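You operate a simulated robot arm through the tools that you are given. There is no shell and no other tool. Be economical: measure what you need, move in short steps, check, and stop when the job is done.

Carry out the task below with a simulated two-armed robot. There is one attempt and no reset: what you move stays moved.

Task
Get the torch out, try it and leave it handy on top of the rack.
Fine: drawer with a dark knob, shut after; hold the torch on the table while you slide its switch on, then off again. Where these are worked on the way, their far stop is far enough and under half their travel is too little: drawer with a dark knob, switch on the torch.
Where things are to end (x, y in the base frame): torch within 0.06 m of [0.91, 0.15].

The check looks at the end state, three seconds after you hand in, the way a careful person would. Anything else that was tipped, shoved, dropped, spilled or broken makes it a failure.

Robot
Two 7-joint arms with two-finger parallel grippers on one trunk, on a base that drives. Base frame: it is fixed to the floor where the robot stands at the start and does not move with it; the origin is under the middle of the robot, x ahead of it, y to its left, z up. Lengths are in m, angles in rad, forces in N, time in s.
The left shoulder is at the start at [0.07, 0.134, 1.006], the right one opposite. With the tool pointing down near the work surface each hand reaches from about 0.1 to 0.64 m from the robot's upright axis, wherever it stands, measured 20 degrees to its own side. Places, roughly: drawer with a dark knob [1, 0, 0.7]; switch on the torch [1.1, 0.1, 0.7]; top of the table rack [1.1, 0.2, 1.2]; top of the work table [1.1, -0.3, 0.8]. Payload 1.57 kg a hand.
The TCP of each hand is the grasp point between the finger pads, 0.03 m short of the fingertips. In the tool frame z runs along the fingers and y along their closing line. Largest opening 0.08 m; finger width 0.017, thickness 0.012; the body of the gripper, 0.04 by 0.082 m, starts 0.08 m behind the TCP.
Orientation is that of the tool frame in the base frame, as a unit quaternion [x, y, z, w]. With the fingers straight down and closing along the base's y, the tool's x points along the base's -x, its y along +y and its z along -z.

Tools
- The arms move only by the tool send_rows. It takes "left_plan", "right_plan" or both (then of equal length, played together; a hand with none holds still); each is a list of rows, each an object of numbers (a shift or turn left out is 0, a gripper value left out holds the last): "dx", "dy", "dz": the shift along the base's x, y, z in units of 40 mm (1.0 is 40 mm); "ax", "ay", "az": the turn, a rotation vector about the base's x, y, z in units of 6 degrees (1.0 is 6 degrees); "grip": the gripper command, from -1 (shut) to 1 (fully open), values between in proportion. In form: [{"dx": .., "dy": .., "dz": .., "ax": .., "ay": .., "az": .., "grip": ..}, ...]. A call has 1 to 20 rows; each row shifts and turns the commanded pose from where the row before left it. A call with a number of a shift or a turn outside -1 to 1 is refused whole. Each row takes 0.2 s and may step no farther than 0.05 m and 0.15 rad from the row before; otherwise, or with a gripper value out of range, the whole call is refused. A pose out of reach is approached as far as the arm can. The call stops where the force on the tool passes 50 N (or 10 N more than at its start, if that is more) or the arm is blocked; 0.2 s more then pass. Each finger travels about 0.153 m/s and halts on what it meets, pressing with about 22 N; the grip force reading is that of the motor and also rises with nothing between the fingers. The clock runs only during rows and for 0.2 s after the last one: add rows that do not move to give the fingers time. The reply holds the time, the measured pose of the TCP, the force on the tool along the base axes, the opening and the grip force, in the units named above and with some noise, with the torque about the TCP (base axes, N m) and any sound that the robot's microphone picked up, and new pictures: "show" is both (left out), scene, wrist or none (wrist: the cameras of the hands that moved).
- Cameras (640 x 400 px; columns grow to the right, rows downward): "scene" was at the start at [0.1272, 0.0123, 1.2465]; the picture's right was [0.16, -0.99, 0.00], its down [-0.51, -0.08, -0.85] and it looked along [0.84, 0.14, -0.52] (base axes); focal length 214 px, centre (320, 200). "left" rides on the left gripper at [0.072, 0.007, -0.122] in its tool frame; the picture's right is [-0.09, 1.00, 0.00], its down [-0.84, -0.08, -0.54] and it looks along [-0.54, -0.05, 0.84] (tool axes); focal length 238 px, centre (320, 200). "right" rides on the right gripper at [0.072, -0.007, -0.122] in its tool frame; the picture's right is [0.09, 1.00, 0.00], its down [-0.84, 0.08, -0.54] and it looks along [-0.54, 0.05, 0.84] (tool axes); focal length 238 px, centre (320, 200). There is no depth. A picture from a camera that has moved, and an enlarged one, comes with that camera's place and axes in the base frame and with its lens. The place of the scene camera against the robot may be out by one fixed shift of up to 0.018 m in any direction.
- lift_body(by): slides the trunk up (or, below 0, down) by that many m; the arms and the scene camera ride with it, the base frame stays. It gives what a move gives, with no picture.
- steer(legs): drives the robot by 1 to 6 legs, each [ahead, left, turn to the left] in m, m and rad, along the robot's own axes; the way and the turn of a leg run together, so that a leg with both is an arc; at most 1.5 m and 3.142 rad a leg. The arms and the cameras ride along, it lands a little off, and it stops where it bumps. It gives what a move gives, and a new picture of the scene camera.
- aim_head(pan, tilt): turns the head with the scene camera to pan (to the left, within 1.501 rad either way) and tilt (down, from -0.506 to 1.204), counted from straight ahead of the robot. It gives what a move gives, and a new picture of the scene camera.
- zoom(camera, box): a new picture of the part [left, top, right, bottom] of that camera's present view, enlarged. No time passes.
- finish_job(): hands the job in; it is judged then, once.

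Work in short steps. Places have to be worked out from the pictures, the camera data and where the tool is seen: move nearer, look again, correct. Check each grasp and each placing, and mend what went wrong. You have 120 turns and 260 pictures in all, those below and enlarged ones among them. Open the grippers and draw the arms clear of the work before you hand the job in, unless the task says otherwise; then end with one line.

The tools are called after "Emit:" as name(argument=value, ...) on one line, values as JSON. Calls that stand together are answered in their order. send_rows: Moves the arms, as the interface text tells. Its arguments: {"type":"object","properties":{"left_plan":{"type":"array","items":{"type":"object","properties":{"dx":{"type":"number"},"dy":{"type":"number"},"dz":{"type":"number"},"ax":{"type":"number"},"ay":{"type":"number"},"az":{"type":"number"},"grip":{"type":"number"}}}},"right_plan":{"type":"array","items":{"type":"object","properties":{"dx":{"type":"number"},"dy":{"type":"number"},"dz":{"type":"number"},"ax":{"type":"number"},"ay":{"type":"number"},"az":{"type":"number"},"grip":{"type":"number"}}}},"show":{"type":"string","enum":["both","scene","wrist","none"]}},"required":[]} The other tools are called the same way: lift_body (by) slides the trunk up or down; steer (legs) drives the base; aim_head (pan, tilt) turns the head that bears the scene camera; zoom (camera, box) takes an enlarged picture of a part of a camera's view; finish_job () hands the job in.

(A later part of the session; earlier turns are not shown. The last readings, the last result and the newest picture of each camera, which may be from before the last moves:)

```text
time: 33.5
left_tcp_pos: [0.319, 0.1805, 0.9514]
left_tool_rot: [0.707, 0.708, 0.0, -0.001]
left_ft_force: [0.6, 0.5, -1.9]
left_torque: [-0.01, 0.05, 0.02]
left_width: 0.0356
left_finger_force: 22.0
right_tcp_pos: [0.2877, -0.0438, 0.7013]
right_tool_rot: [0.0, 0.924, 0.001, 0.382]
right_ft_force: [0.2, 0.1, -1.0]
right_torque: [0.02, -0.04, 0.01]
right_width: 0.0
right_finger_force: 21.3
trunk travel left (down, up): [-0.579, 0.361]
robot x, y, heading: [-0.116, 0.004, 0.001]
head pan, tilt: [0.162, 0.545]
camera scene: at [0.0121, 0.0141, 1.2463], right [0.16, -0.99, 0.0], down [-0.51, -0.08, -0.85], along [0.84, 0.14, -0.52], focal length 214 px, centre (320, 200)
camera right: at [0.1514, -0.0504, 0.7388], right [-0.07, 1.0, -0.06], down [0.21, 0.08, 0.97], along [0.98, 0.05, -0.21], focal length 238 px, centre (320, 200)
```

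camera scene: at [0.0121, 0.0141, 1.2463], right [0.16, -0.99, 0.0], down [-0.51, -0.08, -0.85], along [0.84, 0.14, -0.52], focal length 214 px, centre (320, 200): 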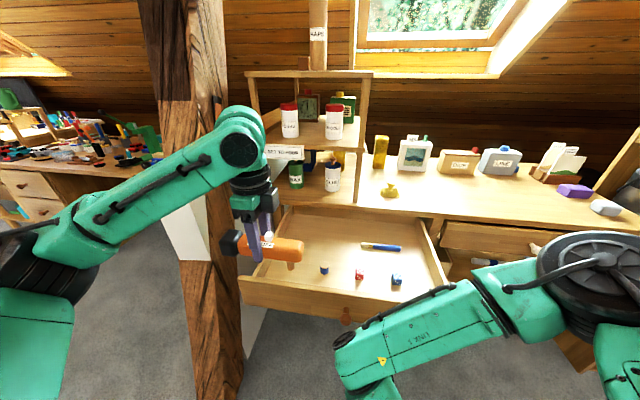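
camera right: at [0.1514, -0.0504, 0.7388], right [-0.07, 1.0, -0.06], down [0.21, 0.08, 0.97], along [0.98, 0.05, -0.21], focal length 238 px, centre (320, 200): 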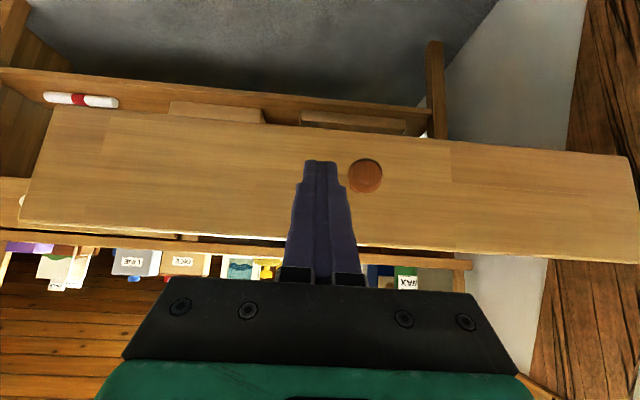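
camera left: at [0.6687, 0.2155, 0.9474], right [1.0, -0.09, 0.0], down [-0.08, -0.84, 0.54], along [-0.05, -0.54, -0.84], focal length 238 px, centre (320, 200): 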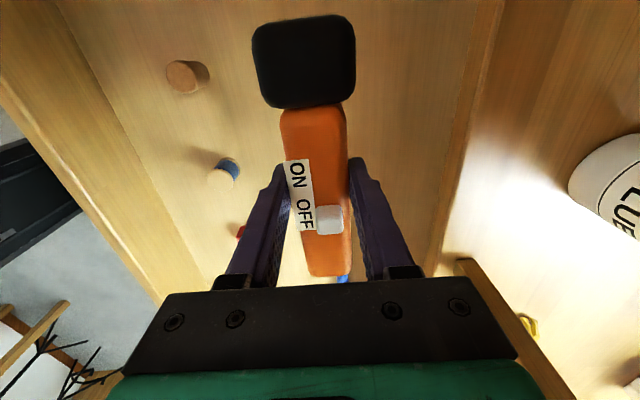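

Closed fingers point at the face beside the knob. I push with the arm along +x.

Emit:
send_rows(right_plan=[{"dx": 0.6}, {"dx": 0.6}, {"dx": 0.6}, {"dx": 0.6}, {"dx": 0.7}, {"dx": 0.7}, {"dx": 0.7}, {"dx": 0.7}, {"dx": 0.7}])

```text
time: 35.5
left_tcp_pos: [0.3198, 0.1802, 0.9519]
left_tool_rot: [0.707, 0.707, 0.0, -0.001]
left_ft_force: [0.3, 0.6, -1.8]
left_torque: [-0.02, 0.02, 0.02]
left_width: 0.0356
left_finger_force: 22.0
right_tcp_pos: [0.525, -0.0462, 0.702]
right_tool_rot: [-0.001, 0.924, 0.001, 0.383]
right_ft_force: [0.5, 0.7, -0.1]
right_torque: [-0.02, 0.03, 0.0]
right_width: 0.0
right_finger_force: 20.9
trunk travel left (down, up): [-0.579, 0.361]
robot x, y, heading: [-0.1166, 0.0015, -0.0]
head pan, tilt: [0.162, 0.545]
camera scene: at [0.012, 0.0135, 1.2463], right [0.16, -0.99, 0.0], down [-0.51, -0.08, -0.85], along [0.84, 0.14, -0.52], focal length 214 px, centre (320, 200)
camera right: at [0.3882, -0.0524, 0.7389], right [-0.07, 1.0, -0.06], down [0.21, 0.08, 0.97], along [0.98, 0.05, -0.21], focal length 238 px, centre (320, 200)
```

scene: 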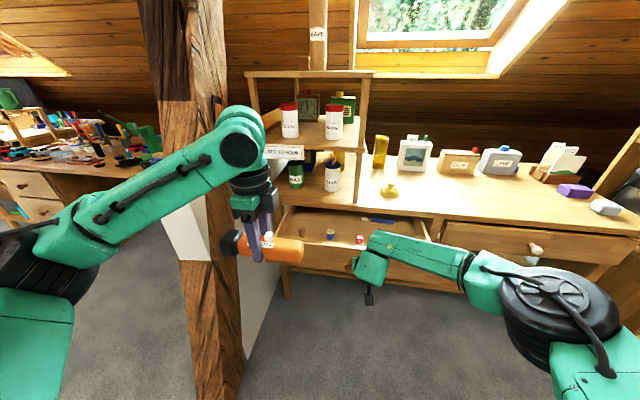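
right: 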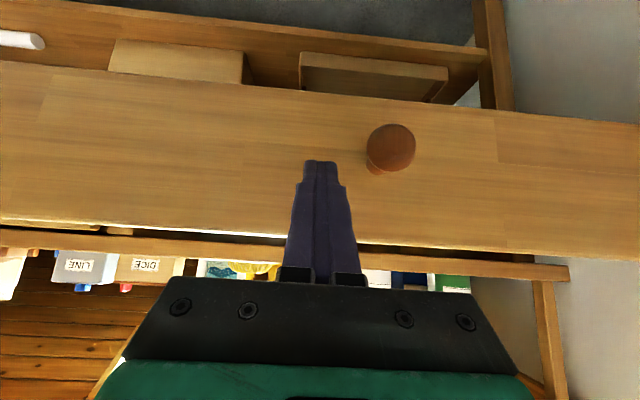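

The drawer is about half in. I drive 0.16 m ahead to keep pushing (hand in place), leaving the end for the force-checked arm.

Emit:
steer(legs=[[0.16, 0, 0]])

Emit:
send_rows(right_plan=[{"dx": 0.4}, {"dx": 0.4}, {"dx": 0.4}, {"dx": 0.3}])

```text
time: 37.0
left_tcp_pos: [0.476, 0.1798, 0.9518]
left_tool_rot: [0.708, 0.706, 0.0, -0.001]
left_ft_force: [-0.2, 0.2, -1.6]
left_torque: [-0.02, 0.03, 0.06]
left_width: 0.0359
left_finger_force: 21.6
right_tcp_pos: [0.6811, -0.0486, 0.7035]
right_tool_rot: [0.0, 0.924, 0.001, 0.383]
right_ft_force: [0.4, 0.5, 0.5]
right_torque: [-0.02, -0.01, 0.0]
right_width: 0.0
right_finger_force: 21.3
trunk travel left (down, up): [-0.579, 0.361]
robot x, y, heading: [0.0409, 0.0039, 0.004]
head pan, tilt: [0.162, 0.545]
camera scene: at [0.1689, 0.0129, 1.2464], right [0.16, -0.99, 0.0], down [-0.51, -0.08, -0.85], along [0.84, 0.14, -0.52], focal length 214 px, centre (320, 200)
```

scene: 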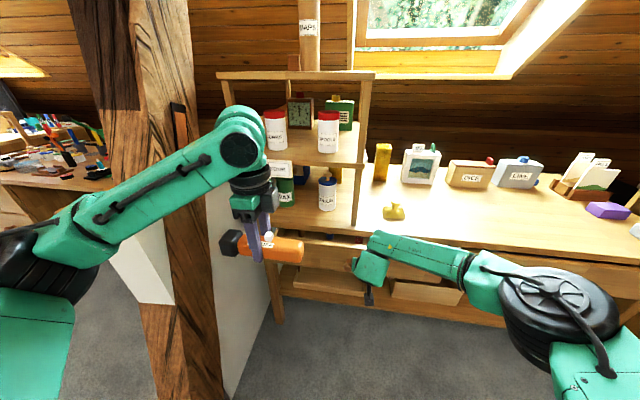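

```text
time: 38.1
left_tcp_pos: [0.4705, 0.1788, 0.9542]
left_tool_rot: [0.708, 0.706, 0.002, 0.001]
left_ft_force: [-0.1, -0.1, -1.7]
left_torque: [-0.01, -0.01, 0.0]
left_width: 0.0358
left_finger_force: 22.1
right_tcp_pos: [0.7323, -0.0456, 0.6997]
right_tool_rot: [0.0, 0.926, 0.0, 0.377]
right_ft_force: [-23.6, -2.2, 9.4]
right_torque: [-0.01, 0.12, -0.07]
right_width: 0.0
right_finger_force: 21.2
trunk travel left (down, up): [-0.579, 0.361]
robot x, y, heading: [0.0384, 0.0008, -0.001]
head pan, tilt: [0.162, 0.545]
stopped in row 4 (right hand): the force on the tool passed its limit at 52 N (the readings are from after the stop); the commanded pose is now the measured one
camera scene: at [0.1608, 0.0124, 1.2475], right [0.16, -0.99, 0.0], down [-0.51, -0.08, -0.86], along [0.85, 0.13, -0.51], focal length 214 px, centre (320, 200)
camera right: at [0.5965, -0.052, 0.7392], right [-0.06, 1.0, -0.06], down [0.22, 0.08, 0.97], along [0.97, 0.05, -0.23], focal length 238 px, centre (320, 200)
```

scene: 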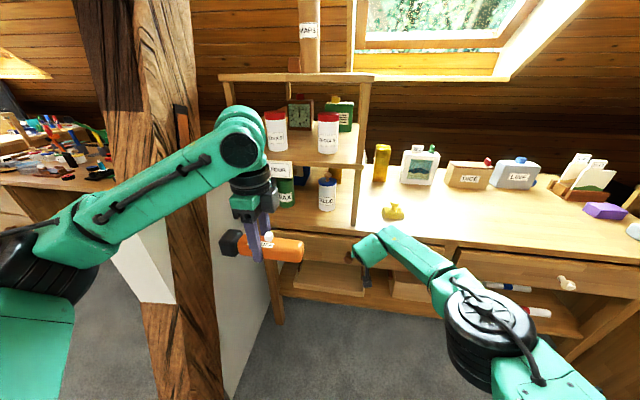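
right: 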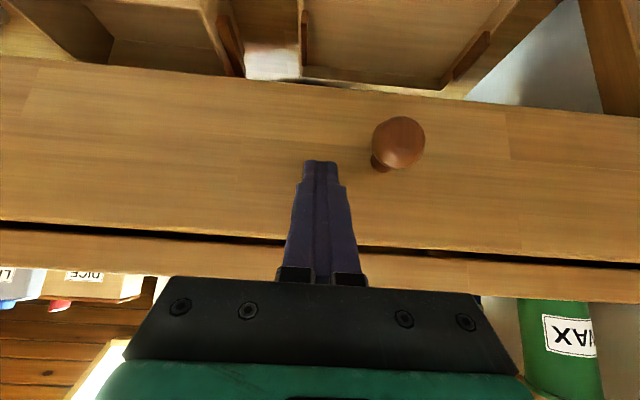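

The drawer is against its stop (52 N). I withdraw the right hand, open it, and turn it tool-down with fingers closing along x.

Emit:
send_rows(right_plan=[{"dx": -1}, {"dx": -1}, {"dx": -1, "dz": 0.3, "ay": 0.8}, {"dx": -0.5, "dz": 0.9, "ay": 0.8}, {"dz": 1, "ay": 0.8, "dy": -0.3}, {"dz": 1, "ay": 0.8, "dy": -0.5}, {"dz": 1, "ay": 0.8, "dy": -0.8}, {"dz": 0.8, "ay": 0.8, "dy": -0.8}, {"ay": 0.8, "dy": -0.8}, {"ay": 0.8, "dy": -0.5}, {"ay": 0.8}, {"ay": 0.3, "grip": 1}, {}], show="scene")

```text
refused: row 7 steps farther than a row can; nothing moved
```

Too large a step in row 7; I resend it smaller.

Emit:
send_rows(right_plan=[{"dx": -1}, {"dx": -1}, {"dx": -1, "dz": 0.3, "ay": 0.8}, {"dx": -0.5, "dz": 0.9, "ay": 0.8}, {"dz": 0.9, "ay": 0.8, "dy": -0.3}, {"dz": 0.9, "ay": 0.8, "dy": -0.5}, {"dz": 0.9, "ay": 0.8, "dy": -0.6}, {"dz": 0.9, "ay": 0.8, "dy": -0.6}, {"ay": 0.8, "dy": -0.9}, {"ay": 0.8, "dy": -0.8}, {"ay": 0.8}, {"ay": 0.3, "grip": 1}, {}], show="scene")

```text
time: 40.9
left_tcp_pos: [0.4764, 0.1793, 0.952]
left_tool_rot: [0.708, 0.706, 0.0, 0.0]
left_ft_force: [0.0, 0.1, -1.7]
left_torque: [0.0, 0.0, 0.0]
left_width: 0.0354
left_finger_force: 22.2
right_tcp_pos: [0.5983, -0.195, 0.8888]
right_tool_rot: [0.002, 1.0, -0.001, -0.009]
right_ft_force: [-0.3, 0.3, -0.2]
right_torque: [0.03, 0.0, -0.01]
right_width: 0.0798
right_finger_force: 0.1
trunk travel left (down, up): [-0.579, 0.361]
robot x, y, heading: [0.0393, 0.0005, 0.001]
head pan, tilt: [0.162, 0.545]
camera scene: at [0.1678, 0.0127, 1.2464], right [0.16, -0.99, 0.0], down [-0.51, -0.08, -0.85], along [0.84, 0.14, -0.52], focal length 214 px, centre (320, 200)
```

scene: 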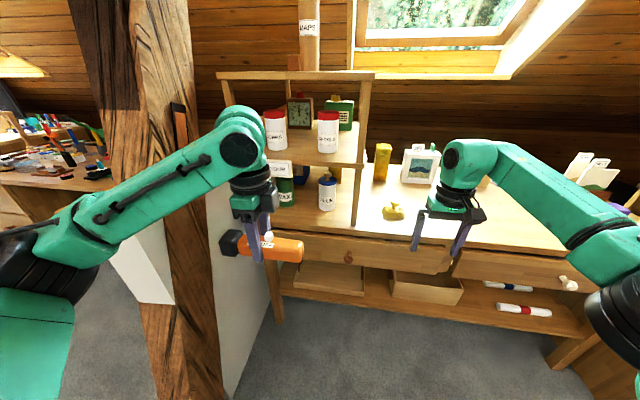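

The drawer front is flush with its neighbour. I turn the right hand by 90° and drive 0.34 m to the right, toward the free table area, with the head looking straight ahead.

Emit:
send_rows(right_plan=[{"az": 1, "dz": 0.3}, {"az": 1, "dz": 0.3}, {"az": 1, "dz": 0.3}, {"az": 1, "dz": 0.3}, {"az": 1}, {"az": 1}, {"az": 1}, {"az": 1}, {"az": 1}, {"az": 1}, {"az": 1}, {"az": 1}, {"az": 1}, {"az": 1}, {"az": 1}], show="none")

Emit:
steer(legs=[[0, -0.34, 0]])

Emit:
aim_head(pan=0.0, tilt=0.65)

```text
time: 44.1
left_tcp_pos: [0.4751, 0.1787, 0.9529]
left_tool_rot: [0.708, 0.706, 0.0, 0.0]
left_ft_force: [0.3, 0.2, -1.0]
left_torque: [-0.02, 0.06, -0.03]
left_width: 0.0357
left_finger_force: 21.8
right_tcp_pos: [0.5393, -0.215, 0.8808]
right_tool_rot: [-0.149, 0.989, -0.002, -0.008]
right_ft_force: [-0.5, -0.1, 0.6]
right_torque: [-0.02, -0.02, -0.03]
right_width: 0.0802
right_finger_force: 0.0
right hand out of reach, approached as far as the arm can: row 2, 3, 4, 5, 6, 7, 8, 9, 10, 11, 12, 13, 14, 15
trunk travel left (down, up): [-0.579, 0.361]
robot x, y, heading: [0.0395, 0.0009, -0.006]
head pan, tilt: [0.162, 0.545]
```

```text
time: 46.4
left_tcp_pos: [0.4747, -0.1643, 0.9517]
left_tool_rot: [0.708, 0.706, 0.0, 0.001]
left_ft_force: [-0.5, -0.1, -1.6]
left_torque: [-0.02, 0.0, 0.0]
left_width: 0.0355
left_finger_force: 22.2
right_tcp_pos: [0.5406, -0.5586, 0.8815]
right_tool_rot: [-0.149, 0.989, -0.002, -0.008]
right_ft_force: [0.6, -1.3, 0.5]
right_torque: [0.0, 0.04, 0.0]
right_width: 0.0799
right_finger_force: 0.0
trunk travel left (down, up): [-0.579, 0.361]
robot x, y, heading: [0.0375, -0.3444, -0.001]
head pan, tilt: [0.162, 0.545]
camera scene: at [0.1668, -0.3303, 1.2464], right [0.16, -0.99, 0.0], down [-0.51, -0.08, -0.85], along [0.84, 0.14, -0.52], focal length 214 px, centre (320, 200)
```

scene: 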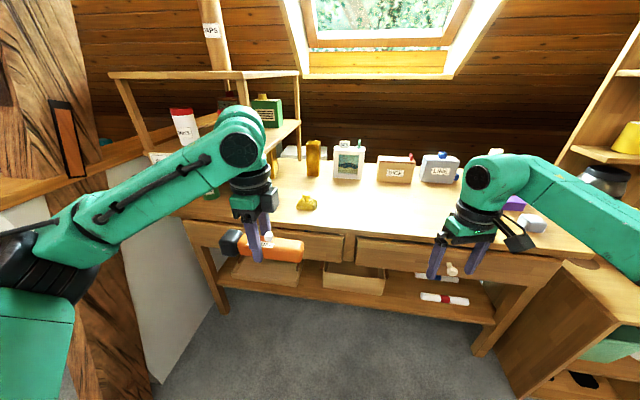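

```text
time: 47.1
left_tcp_pos: [0.4747, -0.164, 0.9536]
left_tool_rot: [0.709, 0.706, 0.0, 0.0]
left_ft_force: [-0.5, 0.4, -1.2]
left_torque: [-0.04, -0.01, 0.02]
left_width: 0.0354
left_finger_force: 22.7
right_tcp_pos: [0.5395, -0.5592, 0.8799]
right_tool_rot: [-0.148, 0.989, -0.002, -0.008]
right_ft_force: [-0.5, 0.1, -1.0]
right_torque: [0.03, -0.01, 0.0]
right_width: 0.0805
right_finger_force: 0.0
trunk travel left (down, up): [-0.579, 0.361]
robot x, y, heading: [0.0408, -0.3407, -0.007]
head pan, tilt: [0.0, 0.649]
camera scene: at [0.1649, -0.3447, 1.2372], right [0.0, -1.0, 0.0], down [-0.6, 0.0, -0.8], along [0.8, 0.0, -0.6], focal length 214 px, centre (320, 200)
```

scene: 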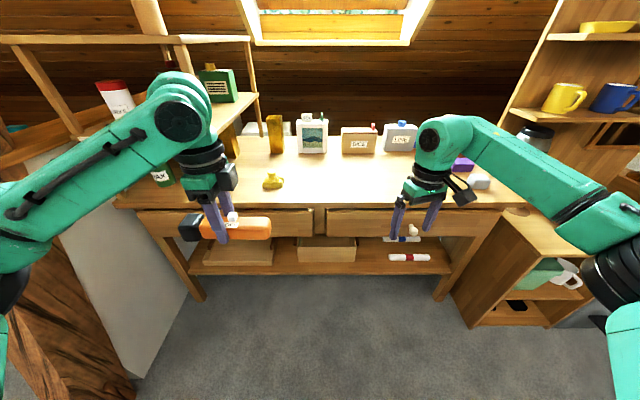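

The right arm could not make the turn when stretched out. I bring it closer in and see whether it reaches the commanded turn.

Emit:
send_rows(right_plan=[{"dx": -0.8}, {"dx": -0.8}, {"dx": -0.8}, {"dx": -0.8, "dz": 0.4}, {"dz": 0.4}, {}], show="scene")

```text
time: 48.5
left_tcp_pos: [0.4744, -0.1646, 0.9532]
left_tool_rot: [0.708, 0.706, 0.0, 0.0]
left_ft_force: [-0.2, -0.4, -1.5]
left_torque: [-0.03, 0.02, -0.02]
left_width: 0.0352
left_finger_force: 21.5
right_tcp_pos: [0.412, -0.5585, 0.9114]
right_tool_rot: [-0.149, 0.989, -0.002, -0.008]
right_ft_force: [0.1, 0.2, 0.3]
right_torque: [-0.01, 0.01, -0.03]
right_width: 0.0801
right_finger_force: 0.0
trunk travel left (down, up): [-0.579, 0.361]
robot x, y, heading: [0.0385, -0.3406, -0.0]
head pan, tilt: [0.0, 0.649]
camera scene: at [0.1645, -0.3449, 1.2373], right [0.0, -1.0, 0.0], down [-0.6, 0.0, -0.8], along [0.8, 0.0, -0.6], focal length 214 px, centre (320, 200)
```

scene: 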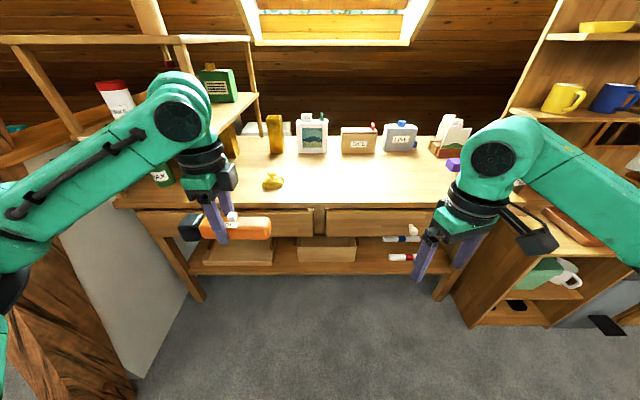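

Now I try turning again in this nearer place.

Emit:
send_rows(right_plan=[{"az": 1}, {"az": 1}, {"az": 1}, {"az": 1}, {"az": 1}, {"az": 1}, {"az": 1}, {"az": 1}, {"az": 1}, {"az": 1}, {"az": 1}, {"az": 1}], show="none")

```text
time: 51.1
left_tcp_pos: [0.4745, -0.164, 0.9536]
left_tool_rot: [0.708, 0.707, 0.0, 0.0]
left_ft_force: [-0.3, -0.9, -0.5]
left_torque: [-0.04, 0.01, -0.01]
left_width: 0.0356
left_finger_force: 22.0
right_tcp_pos: [0.383, -0.5488, 0.9038]
right_tool_rot: [-0.346, 0.938, -0.006, -0.007]
right_ft_force: [-0.2, -0.1, -0.2]
right_torque: [0.01, -0.02, -0.03]
right_width: 0.0802
right_finger_force: 0.0
right hand out of reach, approached as far as the arm can: row 4, 5, 6, 7, 8, 9, 10, 11, 12
trunk travel left (down, up): [-0.579, 0.361]
robot x, y, heading: [0.0384, -0.3427, -0.001]
head pan, tilt: [0.0, 0.649]
```

The positive turn stops at about 40°. I try the other way, toward -90°.

Emit:
send_rows(right_plan=[{"az": -1}, {"az": -1}, {"az": -1}, {"az": -1}, {"az": -1}, {"az": -1}, {"az": -1}, {"az": -1}, {"az": -1}, {"az": -1}, {"az": -1}, {"az": -1}, {"az": -1}, {"az": -1}, {"az": -1}, {"az": -1}, {"az": -1}, {"az": -1}, {"az": -1}, {"az": -1}], show="none")

```text
time: 55.3
left_tcp_pos: [0.4742, -0.1639, 0.9533]
left_tool_rot: [0.708, 0.707, 0.0, 0.0]
left_ft_force: [-0.6, 0.0, -1.7]
left_torque: [0.01, 0.0, 0.0]
left_width: 0.0356
left_finger_force: 21.7
right_tcp_pos: [0.3832, -0.5484, 0.9055]
right_tool_rot: [0.64, 0.768, 0.004, -0.009]
right_ft_force: [-0.1, 0.0, -0.2]
right_torque: [-0.01, 0.02, 0.0]
right_width: 0.08
right_finger_force: 0.1
trunk travel left (down, up): [-0.579, 0.361]
robot x, y, heading: [0.0376, -0.3429, -0.006]
head pan, tilt: [0.0, 0.649]
```

Negative works, but I found a better scheme: left hand holds the torch by its head (+y end), while the right, fingers closing along y, leans away to -y and pinches the slider. I turn the right hand back to 0° and drive 0.2 m ahead.

Emit:
send_rows(right_plan=[{"az": 1}, {"az": 1}, {"az": 1}, {"az": 1}, {"az": 1}, {"az": 1}, {"az": 1}, {"az": 1}, {"az": 1}, {"az": 1}, {"az": 1}, {"az": 1}, {"az": 1, "dz": 0.5}, {"az": 0.3, "dz": 0.5}], show="none")

Emit:
steer(legs=[[0.2, 0, 0]])

```text
time: 58.3
left_tcp_pos: [0.4746, -0.1642, 0.9522]
left_tool_rot: [0.707, 0.707, -0.001, 0.0]
left_ft_force: [-0.9, 0.0, -2.1]
left_torque: [0.01, 0.02, 0.0]
left_width: 0.0354
left_finger_force: 22.4
right_tcp_pos: [0.3805, -0.5479, 0.9446]
right_tool_rot: [-0.004, 1.0, -0.003, -0.009]
right_ft_force: [-0.3, -0.6, 0.5]
right_torque: [0.05, -0.02, -0.01]
right_width: 0.0801
right_finger_force: 0.1
trunk travel left (down, up): [-0.579, 0.361]
robot x, y, heading: [0.0423, -0.3429, -0.003]
head pan, tilt: [0.0, 0.649]
```

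```text
time: 59.9
left_tcp_pos: [0.675, -0.1651, 0.9528]
left_tool_rot: [0.708, 0.706, 0.0, 0.0]
left_ft_force: [0.3, -0.4, -0.9]
left_torque: [0.0, 0.0, 0.04]
left_width: 0.0356
left_finger_force: 22.2
right_tcp_pos: [0.5824, -0.5483, 0.9441]
right_tool_rot: [-0.003, 1.0, -0.003, -0.008]
right_ft_force: [0.3, 0.3, 0.3]
right_torque: [0.03, -0.04, -0.02]
right_width: 0.0801
right_finger_force: 0.1
trunk travel left (down, up): [-0.579, 0.361]
robot x, y, heading: [0.2371, -0.3431, 0.004]
head pan, tilt: [0.0, 0.649]
camera scene: at [0.3651, -0.3452, 1.2372], right [0.0, -1.0, 0.0], down [-0.6, 0.0, -0.8], along [0.8, 0.0, -0.6], focal length 214 px, centre (320, 200)
```

scene: 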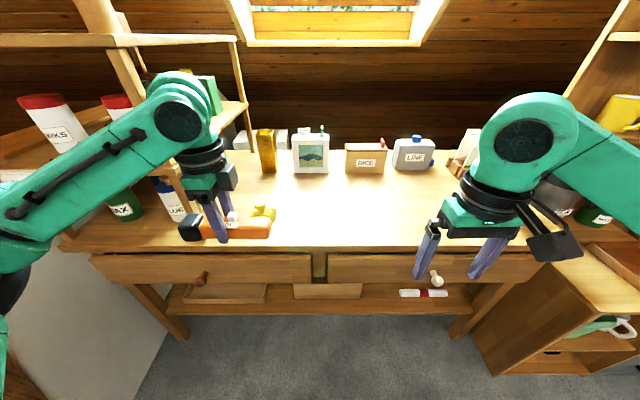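

The table space at (0.80, -0.34) is free. I carry the torch there at height, then lower to just above the table.

Emit:
send_rows(left_plan=[{"dy": -0.9}, {"dy": -0.9}, {"dy": -0.9, "dx": 0.3}, {"dy": -0.9, "dx": 0.5}, {"dy": -0.8, "dx": 0.7}, {"dx": 0.8, "dz": -0.3}, {"dx": 0.8, "dz": -0.5}, {"dz": -0.7}], show="both")

```text
time: 61.7
left_tcp_pos: [0.7994, -0.3382, 0.8912]
left_tool_rot: [0.708, 0.706, 0.0, 0.0]
left_ft_force: [1.5, -0.4, -2.4]
left_torque: [0.0, 0.02, 0.01]
left_width: 0.0357
left_finger_force: 21.8
right_tcp_pos: [0.5829, -0.5478, 0.9444]
right_tool_rot: [-0.002, 1.0, -0.004, -0.008]
right_ft_force: [-0.2, -0.4, 0.4]
right_torque: [-0.03, 0.04, -0.01]
right_width: 0.08
right_finger_force: 0.1
trunk travel left (down, up): [-0.579, 0.361]
robot x, y, heading: [0.2365, -0.3452, -0.003]
head pan, tilt: [0.0, 0.649]
camera scene: at [0.3657, -0.3444, 1.2372], right [0.0, -1.0, 0.0], down [-0.61, 0.0, -0.8], along [0.8, 0.0, -0.61], focal length 214 px, centre (320, 200)
camera left: at [0.8052, -0.268, 1.0138], right [1.0, -0.1, 0.0], down [-0.08, -0.84, 0.54], along [-0.05, -0.54, -0.84], focal length 238 px, centre (320, 200)
```

scene: 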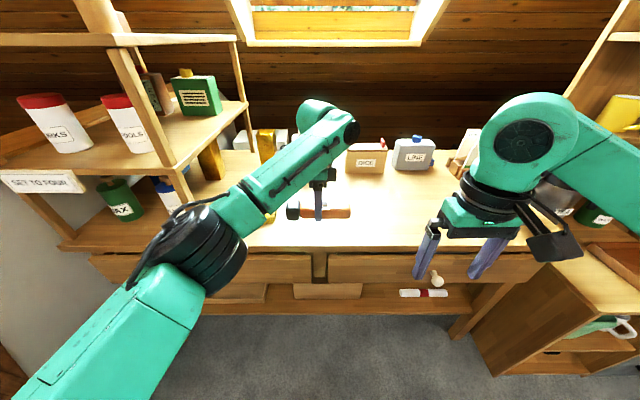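
left: 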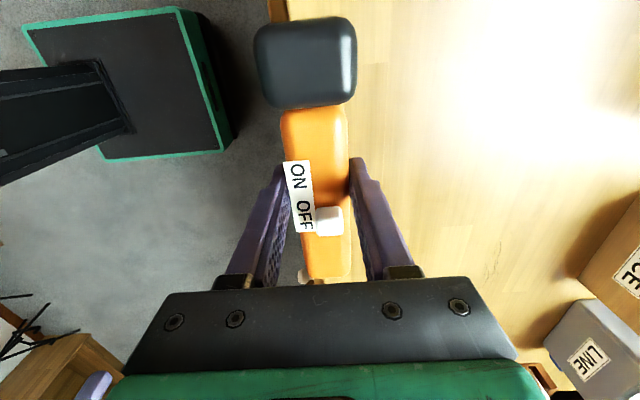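

The wrist view shows the table edge at about x 0.775, so the torch would sit too near it. I drive 0.08 m ahead to have it at x≈0.87.

Emit:
steer(legs=[[0.08, 0, 0]])

Emit:
zoom(camera="left", box=[0, 0, 640, 400])

```text
time: 62.7
left_tcp_pos: [0.8764, -0.3397, 0.8925]
left_tool_rot: [0.708, 0.706, 0.0, 0.0]
left_ft_force: [0.2, -0.2, -2.1]
left_torque: [0.02, 0.09, -0.02]
left_width: 0.036
left_finger_force: 22.2
right_tcp_pos: [0.6601, -0.5486, 0.9445]
right_tool_rot: [-0.004, 1.0, -0.003, -0.009]
right_ft_force: [0.3, -0.2, -1.0]
right_torque: [0.0, 0.05, 0.0]
right_width: 0.08
right_finger_force: 0.1
trunk travel left (down, up): [-0.579, 0.361]
robot x, y, heading: [0.3187, -0.3423, -0.007]
head pan, tilt: [0.0, 0.649]
camera scene: at [0.4437, -0.3456, 1.2372], right [0.0, -1.0, 0.0], down [-0.61, 0.0, -0.8], along [0.8, 0.0, -0.61], focal length 214 px, centre (320, 200)
```

scene: 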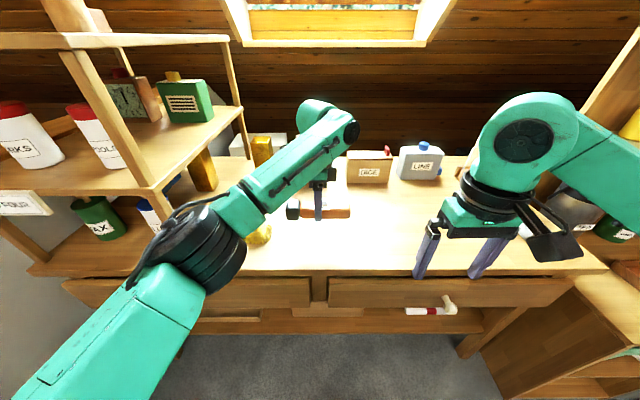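

```text
1.00 times, centred on (320, 200) of left (not enlarged: the box is as wide or as high as the picture)
camera zoom: at [0.8832, -0.269, 1.0139], right [1.0, -0.09, 0.0], down [-0.08, -0.84, 0.54], along [-0.05, -0.54, -0.84], focal length 238 px, centre (320, 200)
```

zoom: 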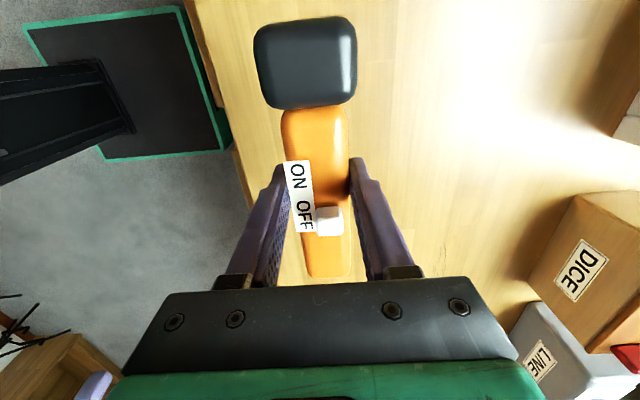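

Descending in small steps with force check toward the table.

Emit:
send_rows(left_plan=[{"dz": -0.5}, {"dz": -0.4}, {"dz": -0.2}], show="scene")

Emit:
zoom(camera="scene", box=[260, 150, 380, 225])

```text
time: 63.5
left_tcp_pos: [0.8754, -0.3391, 0.8493]
left_tool_rot: [0.708, 0.707, -0.001, 0.0]
left_ft_force: [-0.4, -0.5, -1.9]
left_torque: [-0.03, 0.02, -0.01]
left_width: 0.0358
left_finger_force: 22.4
right_tcp_pos: [0.6596, -0.5492, 0.9448]
right_tool_rot: [-0.003, 1.0, -0.003, -0.009]
right_ft_force: [-0.1, -0.1, 0.2]
right_torque: [0.0, 0.0, 0.01]
right_width: 0.08
right_finger_force: 0.0
trunk travel left (down, up): [-0.579, 0.361]
robot x, y, heading: [0.3138, -0.3451, -0.002]
head pan, tilt: [0.0, 0.649]
camera scene: at [0.443, -0.3456, 1.2372], right [0.0, -1.0, 0.0], down [-0.6, 0.0, -0.8], along [0.8, 0.0, -0.6], focal length 214 px, centre (320, 200)
```

scene: 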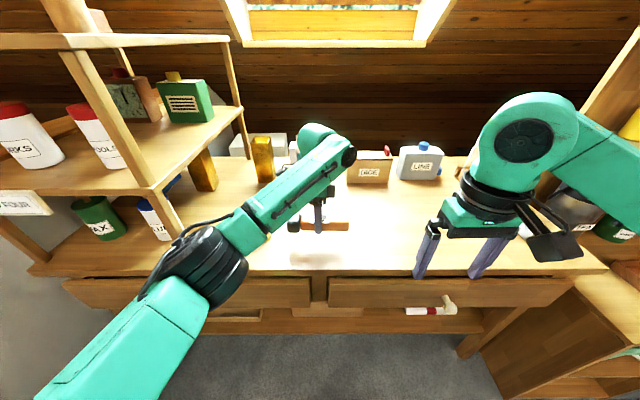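

```text
5.33 times, centred on (320, 188) of scene
camera zoom: at [0.443, -0.3456, 1.2372], right [0.0, -1.0, 0.0], down [-0.6, 0.0, -0.8], along [0.8, 0.0, -0.6], focal length 1144 px, centre (320, 267)
```

zoom: 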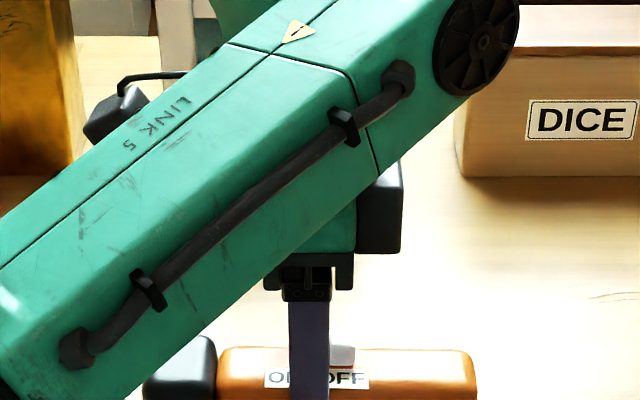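

Not yet on the table. I go on in 6 mm steps.

Emit:
send_rows(left_plan=[{"dz": -0.15}, {"dz": -0.15}, {"dz": -0.15}], show="none")

```text
time: 64.3
left_tcp_pos: [0.8764, -0.3393, 0.8295]
left_tool_rot: [0.709, 0.706, -0.001, 0.0]
left_ft_force: [-0.2, -0.7, -1.6]
left_torque: [-0.03, -0.01, 0.01]
left_width: 0.0354
left_finger_force: 21.7
right_tcp_pos: [0.6619, -0.5492, 0.9439]
right_tool_rot: [-0.004, 1.0, -0.003, -0.008]
right_ft_force: [-0.1, -0.1, -0.4]
right_torque: [0.02, 0.01, 0.04]
right_width: 0.08
right_finger_force: 0.0
trunk travel left (down, up): [-0.579, 0.361]
robot x, y, heading: [0.318, -0.3418, -0.004]
head pan, tilt: [0.0, 0.649]
```

Emit:
send_rows(left_plan=[{"dz": -0.15}, {"dz": -0.15}], show="wrist")

```text
time: 64.9
left_tcp_pos: [0.878, -0.3395, 0.8184]
left_tool_rot: [0.708, 0.706, 0.0, 0.0]
left_ft_force: [0.1, 0.5, -2.2]
left_torque: [0.01, 0.0, -0.05]
left_width: 0.0358
left_finger_force: 21.8
right_tcp_pos: [0.6611, -0.5478, 0.9439]
right_tool_rot: [-0.003, 1.0, -0.002, -0.009]
right_ft_force: [0.0, -0.7, -0.2]
right_torque: [-0.01, -0.01, 0.01]
right_width: 0.0796
right_finger_force: 0.0
trunk travel left (down, up): [-0.579, 0.361]
robot x, y, heading: [0.3166, -0.3448, -0.004]
head pan, tilt: [0.0, 0.649]
camera left: at [0.8828, -0.2686, 0.9401], right [1.0, -0.09, 0.0], down [-0.08, -0.84, 0.54], along [-0.05, -0.54, -0.84], focal length 238 px, centre (320, 200)
```

left: 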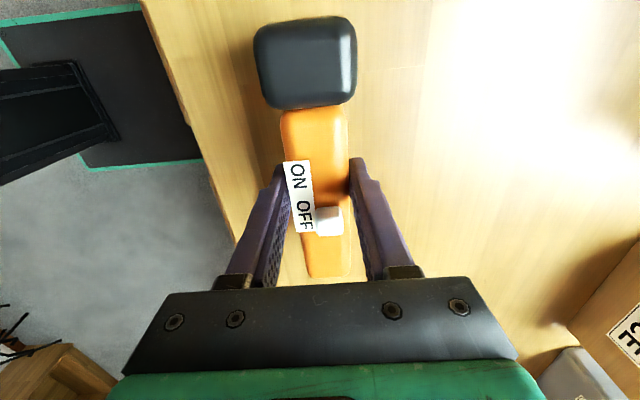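

Still hanging free (about 2 N of weight). I continue downward, a little at a time.

Emit:
send_rows(left_plan=[{"dz": -0.15}, {"dz": -0.15}], show="none")

Emit:
send_rows(left_plan=[{"dz": -0.15}], show="none")

```text
time: 65.5
left_tcp_pos: [0.8759, -0.3397, 0.8057]
left_tool_rot: [0.708, 0.706, 0.0, -0.001]
left_ft_force: [-0.5, 0.6, -1.4]
left_torque: [0.0, 0.01, -0.01]
left_width: 0.0354
left_finger_force: 21.6
right_tcp_pos: [0.6605, -0.5498, 0.9448]
right_tool_rot: [-0.003, 1.0, -0.003, -0.008]
right_ft_force: [-0.4, -0.6, -0.4]
right_torque: [0.01, 0.02, 0.0]
right_width: 0.0798
right_finger_force: 0.1
trunk travel left (down, up): [-0.579, 0.361]
robot x, y, heading: [0.3196, -0.3408, -0.005]
head pan, tilt: [0.0, 0.649]
```

```text
time: 65.9
left_tcp_pos: [0.8777, -0.3403, 0.7999]
left_tool_rot: [0.708, 0.706, 0.001, 0.0]
left_ft_force: [-0.2, -0.1, -1.2]
left_torque: [0.01, -0.02, 0.0]
left_width: 0.0356
left_finger_force: 21.9
right_tcp_pos: [0.6615, -0.5479, 0.9442]
right_tool_rot: [-0.002, 1.0, -0.003, -0.008]
right_ft_force: [0.3, -0.3, -0.5]
right_torque: [-0.01, -0.02, 0.02]
right_width: 0.08
right_finger_force: 0.1
trunk travel left (down, up): [-0.579, 0.361]
robot x, y, heading: [0.318, -0.3439, -0.005]
head pan, tilt: [0.0, 0.649]
```

Emit:
send_rows(left_plan=[{"dz": -0.12}], show="none")

Emit:
send_rows(left_plan=[{"dz": -0.12}], show="wrist")

```text
time: 66.3
left_tcp_pos: [0.8759, -0.3397, 0.7955]
left_tool_rot: [0.708, 0.706, 0.0, 0.001]
left_ft_force: [0.1, 0.7, 1.6]
left_torque: [0.21, 0.07, 0.01]
left_width: 0.0354
left_finger_force: 22.4
right_tcp_pos: [0.6605, -0.549, 0.9443]
right_tool_rot: [-0.003, 1.0, -0.002, -0.008]
right_ft_force: [-1.2, -0.2, -0.5]
right_torque: [-0.03, 0.0, -0.03]
right_width: 0.0801
right_finger_force: 0.1
trunk travel left (down, up): [-0.579, 0.361]
robot x, y, heading: [0.3169, -0.3419, -0.004]
head pan, tilt: [0.0, 0.649]
```

```text
time: 66.7
left_tcp_pos: [0.8763, -0.34, 0.7944]
left_tool_rot: [0.708, 0.706, 0.003, 0.004]
left_ft_force: [5.7, 1.7, 25.4]
left_torque: [0.13, 0.35, -0.01]
left_width: 0.0355
left_finger_force: 22.1
right_tcp_pos: [0.6585, -0.548, 0.9456]
right_tool_rot: [-0.002, 1.0, -0.002, -0.007]
right_ft_force: [0.6, -0.3, 0.3]
right_torque: [-0.01, -0.03, -0.02]
right_width: 0.0798
right_finger_force: 0.0
trunk travel left (down, up): [-0.579, 0.361]
robot x, y, heading: [0.3156, -0.3411, 0.0]
head pan, tilt: [0.0, 0.649]
camera left: at [0.8807, -0.2688, 0.9164], right [1.0, -0.1, 0.01], down [-0.09, -0.84, 0.54], along [-0.04, -0.54, -0.84], focal length 238 px, centre (320, 200)
```

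left: 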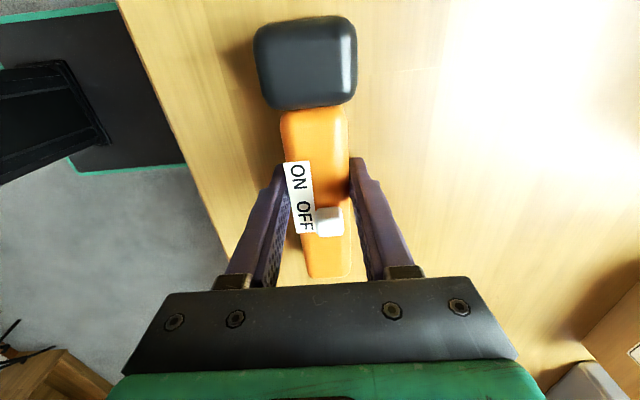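

The torch is on the table (contact at TCP z 0.795). I ease up 2 mm, release, rise, and go over to the head at y≈-0.273.

Emit:
send_rows(left_plan=[{"dz": 0.08}, {"grip": 1}, {}, {"dz": 0.5}, {"dz": 0.8}, {"dz": 0.6}, {"dy": 0.8}, {"dy": 0.87}, {}], show="wrist")

```text
time: 68.7
left_tcp_pos: [0.8767, -0.2753, 0.8706]
left_tool_rot: [0.708, 0.706, 0.001, -0.001]
left_ft_force: [-0.8, -0.3, 1.1]
left_torque: [-0.01, -0.02, 0.01]
left_width: 0.0801
left_finger_force: 0.0
right_tcp_pos: [0.6608, -0.5501, 0.9443]
right_tool_rot: [-0.002, 1.0, -0.003, -0.009]
right_ft_force: [-0.4, -0.6, -0.4]
right_torque: [0.01, 0.0, -0.01]
right_width: 0.0799
right_finger_force: 0.1
trunk travel left (down, up): [-0.579, 0.361]
robot x, y, heading: [0.318, -0.34, -0.004]
head pan, tilt: [0.0, 0.649]
camera left: at [0.8826, -0.2033, 0.9908], right [1.0, -0.1, 0.0], down [-0.08, -0.84, 0.54], along [-0.05, -0.54, -0.84], focal length 238 px, centre (320, 200)
```

left: 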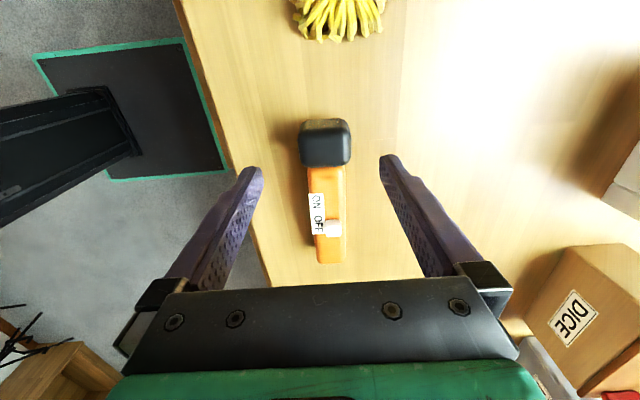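

Head is well centred between the fingers, the yellow thing stays clear. I lower and grip the head.

Emit:
send_rows(left_plan=[{"dy": 0.1, "dx": 0.05}, {"dz": -0.8}, {"dz": -0.7}, {"dz": -0.25}, {"grip": -1}, {}, {}], show="both")

```text
time: 70.3
left_tcp_pos: [0.88, -0.2697, 0.8008]
left_tool_rot: [0.708, 0.706, -0.001, 0.0]
left_ft_force: [-0.7, -0.7, -0.5]
left_torque: [0.09, -0.01, -0.05]
left_width: 0.0457
left_finger_force: 21.9
right_tcp_pos: [0.6609, -0.5487, 0.9462]
right_tool_rot: [-0.002, 1.0, -0.002, -0.008]
right_ft_force: [0.1, 0.3, 0.1]
right_torque: [-0.01, -0.02, -0.02]
right_width: 0.08
right_finger_force: 0.1
trunk travel left (down, up): [-0.579, 0.361]
robot x, y, heading: [0.3202, -0.3453, -0.004]
head pan, tilt: [0.0, 0.649]
camera scene: at [0.443, -0.3456, 1.2372], right [0.0, -1.0, 0.0], down [-0.6, 0.0, -0.8], along [0.8, 0.0, -0.6], focal length 214 px, centre (320, 200)
camera left: at [0.8854, -0.1983, 0.9227], right [1.0, -0.09, 0.0], down [-0.08, -0.84, 0.54], along [-0.05, -0.54, -0.84], focal length 238 px, centre (320, 200)
```

scene: 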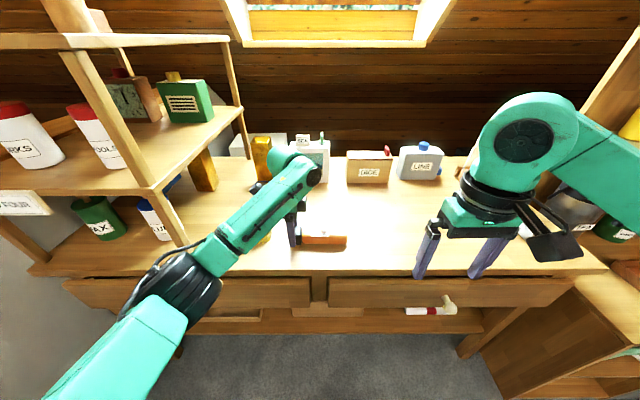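
left: 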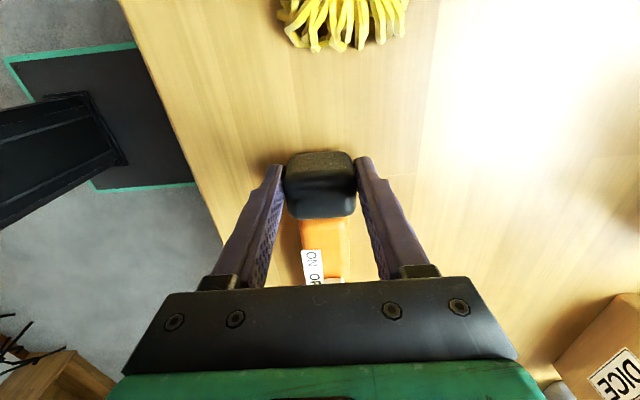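

The head is held. Now the right hand comes over the slider (≈0.88, -0.345), leaning 20° toward -y, opening 35 mm, stopping above it.

Emit:
send_rows(right_plan=[{"dx": 0.9, "dy": 0.35, "ax": 0.5, "grip": -0.1}, {"dx": 0.9, "dy": 0.35, "ax": 0.5}, {"dx": 0.9, "dy": 0.35, "ax": 0.5}, {"dx": 0.9, "dy": 0.35, "ax": 0.5}, {"dx": 0.9, "dy": 0.35, "ax": 0.4}, {"dx": 0.95, "dy": 0.35, "ax": 0.4}, {"dy": 0.8, "dz": -0.3, "ax": 0.3}, {"dy": 0.8, "dz": -0.3, "ax": 0.3}, {"dy": 0.9, "dz": -0.3}], show="both")

```text
time: 72.3
left_tcp_pos: [0.8803, -0.2698, 0.8022]
left_tool_rot: [0.708, 0.706, 0.0, 0.0]
left_ft_force: [-0.3, 0.9, 0.3]
left_torque: [0.11, -0.02, 0.0]
left_width: 0.0456
left_finger_force: 21.8
right_tcp_pos: [0.8765, -0.3621, 0.908]
right_tool_rot: [-0.005, 0.985, 0.174, -0.008]
right_ft_force: [0.6, 0.0, 0.1]
right_torque: [-0.01, -0.01, 0.01]
right_width: 0.0358
right_finger_force: 0.0
trunk travel left (down, up): [-0.579, 0.361]
robot x, y, heading: [0.3185, -0.3423, -0.001]
head pan, tilt: [0.0, 0.649]
camera scene: at [0.4433, -0.3442, 1.2372], right [0.0, -1.0, 0.0], down [-0.6, 0.0, -0.8], along [0.8, 0.0, -0.6], focal length 214 px, centre (320, 200)
camera right: at [0.8078, -0.4107, 1.0231], right [-0.1, 0.93, 0.34], down [0.85, -0.1, 0.52], along [0.53, 0.34, -0.78], focal length 238 px, centre (320, 200)
```

scene: 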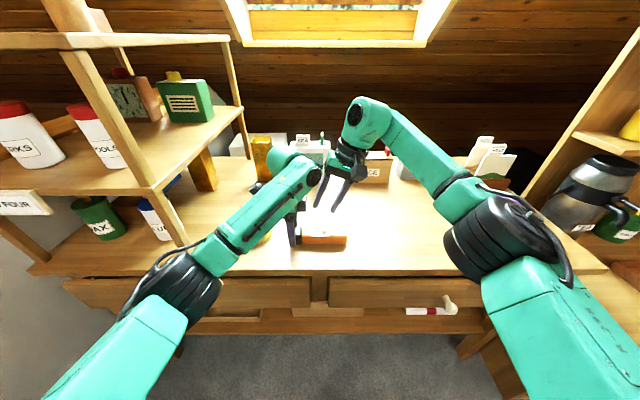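
right: 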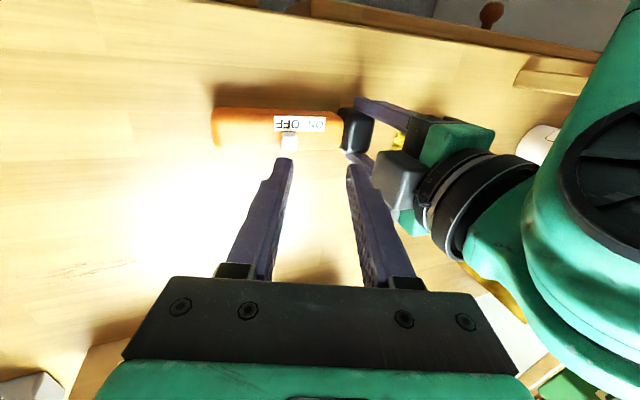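

From the right wrist view the slider is at about (0.880, -0.355, 0.81). I lower to 1 cm above engaging and look.

Emit:
send_rows(right_plan=[{"dx": 0.1, "dy": -0.07, "dz": -0.6}, {"dz": -0.6}, {"dz": -0.2}], show="wrist")

Emit:
zoom(camera="right", box=[200, 80, 440, 230])

```text
time: 73.1
left_tcp_pos: [0.8786, -0.2692, 0.8003]
left_tool_rot: [0.708, 0.706, -0.001, 0.0]
left_ft_force: [-0.1, -0.4, 0.4]
left_torque: [0.07, 0.0, 0.01]
left_width: 0.0454
left_finger_force: 22.1
right_tcp_pos: [0.8821, -0.3664, 0.8513]
right_tool_rot: [-0.004, 0.984, 0.175, -0.008]
right_ft_force: [0.7, 0.6, 0.7]
right_torque: [0.03, 0.03, 0.02]
right_width: 0.0359
right_finger_force: 0.1
trunk travel left (down, up): [-0.579, 0.361]
robot x, y, heading: [0.3168, -0.3411, -0.007]
head pan, tilt: [0.0, 0.649]
camera right: at [0.8126, -0.4159, 0.9662], right [-0.1, 0.93, 0.34], down [0.85, -0.1, 0.52], along [0.53, 0.34, -0.78], focal length 238 px, centre (320, 200)
```

right: 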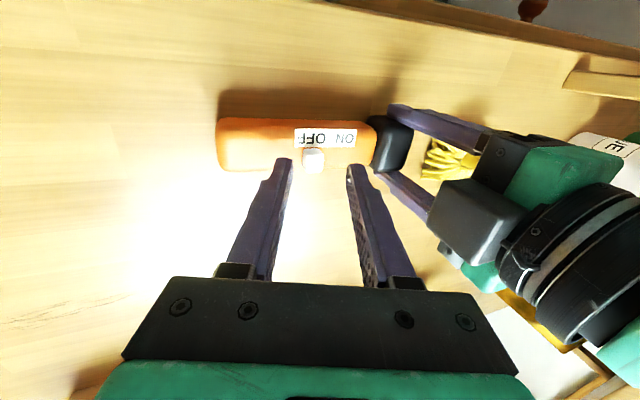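

```text
2.67 times, centred on (320, 155) of right
camera zoom: at [0.8126, -0.4159, 0.9662], right [-0.1, 0.93, 0.34], down [0.85, -0.1, 0.52], along [0.53, 0.34, -0.78], focal length 636 px, centre (320, 320)
```

zoom: 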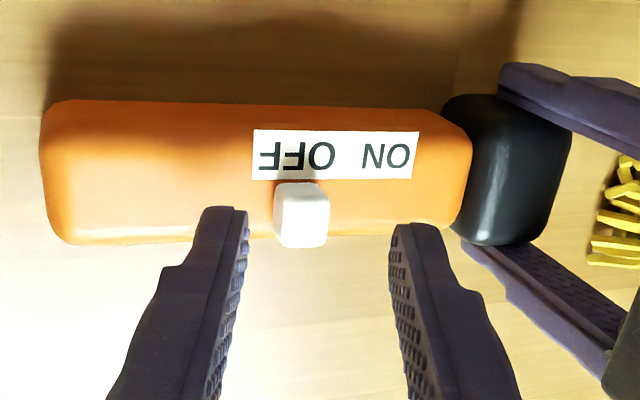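

Aligned: tip centre is right over the slider. I narrow to 25 mm, lower 15 mm and check the force.

Emit:
send_rows(right_plan=[{"grip": -0.35}, {"dz": -0.2}, {"dz": -0.12}, {"dz": -0.06}], show="none")

Emit:
zoom(camera="right", box=[200, 80, 440, 230])

```text
time: 74.1
left_tcp_pos: [0.8802, -0.2702, 0.8]
left_tool_rot: [0.708, 0.706, 0.001, 0.001]
left_ft_force: [-0.4, 0.2, -0.3]
left_torque: [0.04, 0.02, -0.02]
left_width: 0.0456
left_finger_force: 21.8
right_tcp_pos: [0.8816, -0.3689, 0.8375]
right_tool_rot: [-0.004, 0.985, 0.174, -0.009]
right_ft_force: [0.3, 0.5, 0.2]
right_torque: [-0.03, -0.01, 0.0]
right_width: 0.0257
right_finger_force: 0.0
trunk travel left (down, up): [-0.579, 0.361]
robot x, y, heading: [0.3129, -0.3406, -0.004]
head pan, tilt: [0.0, 0.649]
```

```text
2.67 times, centred on (320, 155) of right
camera zoom: at [0.8126, -0.417, 0.9525], right [-0.1, 0.93, 0.34], down [0.85, -0.1, 0.52], along [0.53, 0.34, -0.78], focal length 636 px, centre (320, 320)
```

zoom: 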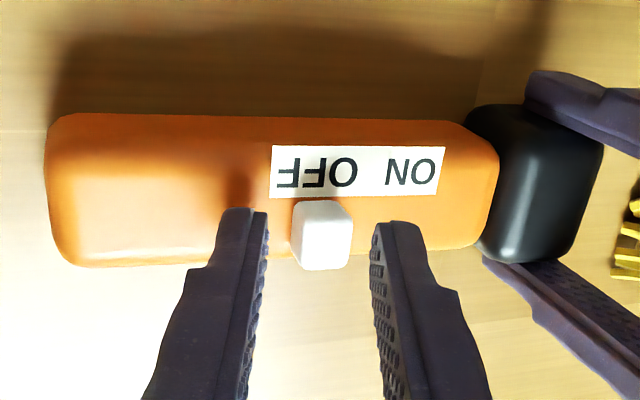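

The slider sits between the tips. I pinch it and look.

Emit:
send_rows(right_plan=[{"dz": -0.06}, {"grip": -1}, {}, {}], show="none")

Emit:
zoom(camera="right", box=[200, 80, 440, 230])

```text
time: 75.1
left_tcp_pos: [0.8796, -0.2697, 0.8007]
left_tool_rot: [0.709, 0.706, 0.001, 0.0]
left_ft_force: [0.6, -5.0, -3.5]
left_torque: [0.29, -0.04, 0.14]
left_width: 0.0456
left_finger_force: 22.0
right_tcp_pos: [0.8823, -0.3683, 0.8358]
right_tool_rot: [-0.004, 0.985, 0.174, -0.007]
right_ft_force: [-1.0, 3.9, 7.2]
right_torque: [0.07, 0.09, -0.04]
right_width: 0.0133
right_finger_force: 22.0
trunk travel left (down, up): [-0.579, 0.361]
robot x, y, heading: [0.3194, -0.3416, -0.002]
head pan, tilt: [0.0, 0.649]
```

```text
2.67 times, centred on (320, 155) of right
camera zoom: at [0.8125, -0.4166, 0.9509], right [-0.1, 0.93, 0.34], down [0.85, -0.1, 0.52], along [0.53, 0.34, -0.78], focal length 636 px, centre (320, 320)
```

zoom: 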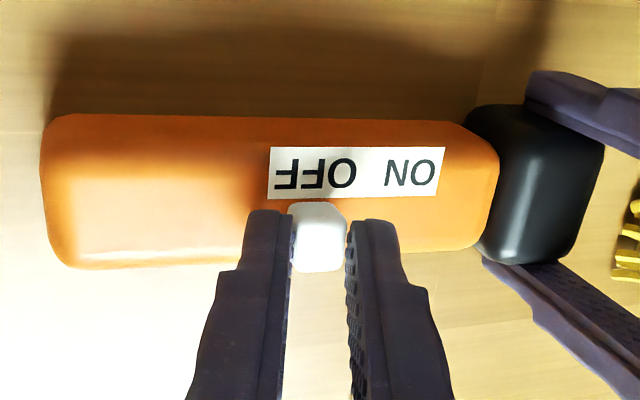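

Slider pinched (13 mm). I slide it toward ON (+y) in small steps.

Emit:
send_rows(right_plan=[{"dy": 0.12}, {"dy": 0.12}, {"dy": 0.12}, {"dy": 0.12}], show="none")

Emit:
zoom(camera="right", box=[200, 80, 440, 230])

```text
time: 76.1
left_tcp_pos: [0.8781, -0.2696, 0.801]
left_tool_rot: [0.708, 0.706, 0.001, -0.001]
left_ft_force: [1.7, -0.6, -11.9]
left_torque: [0.05, -0.03, 0.21]
left_width: 0.0457
left_finger_force: 21.7
right_tcp_pos: [0.8822, -0.3477, 0.8365]
right_tool_rot: [-0.004, 0.984, 0.176, -0.006]
right_ft_force: [-1.1, -0.7, 22.7]
right_torque: [0.14, 0.23, 0.02]
right_width: 0.0132
right_finger_force: 21.9
trunk travel left (down, up): [-0.579, 0.361]
robot x, y, heading: [0.3153, -0.3432, -0.002]
head pan, tilt: [0.0, 0.649]
```

```text
2.67 times, centred on (320, 155) of right
camera zoom: at [0.8118, -0.3957, 0.9511], right [-0.1, 0.93, 0.34], down [0.84, -0.11, 0.53], along [0.53, 0.34, -0.78], focal length 636 px, centre (320, 320)
```

zoom: 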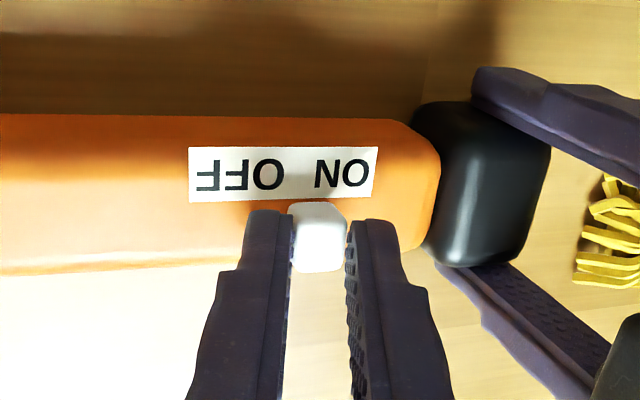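

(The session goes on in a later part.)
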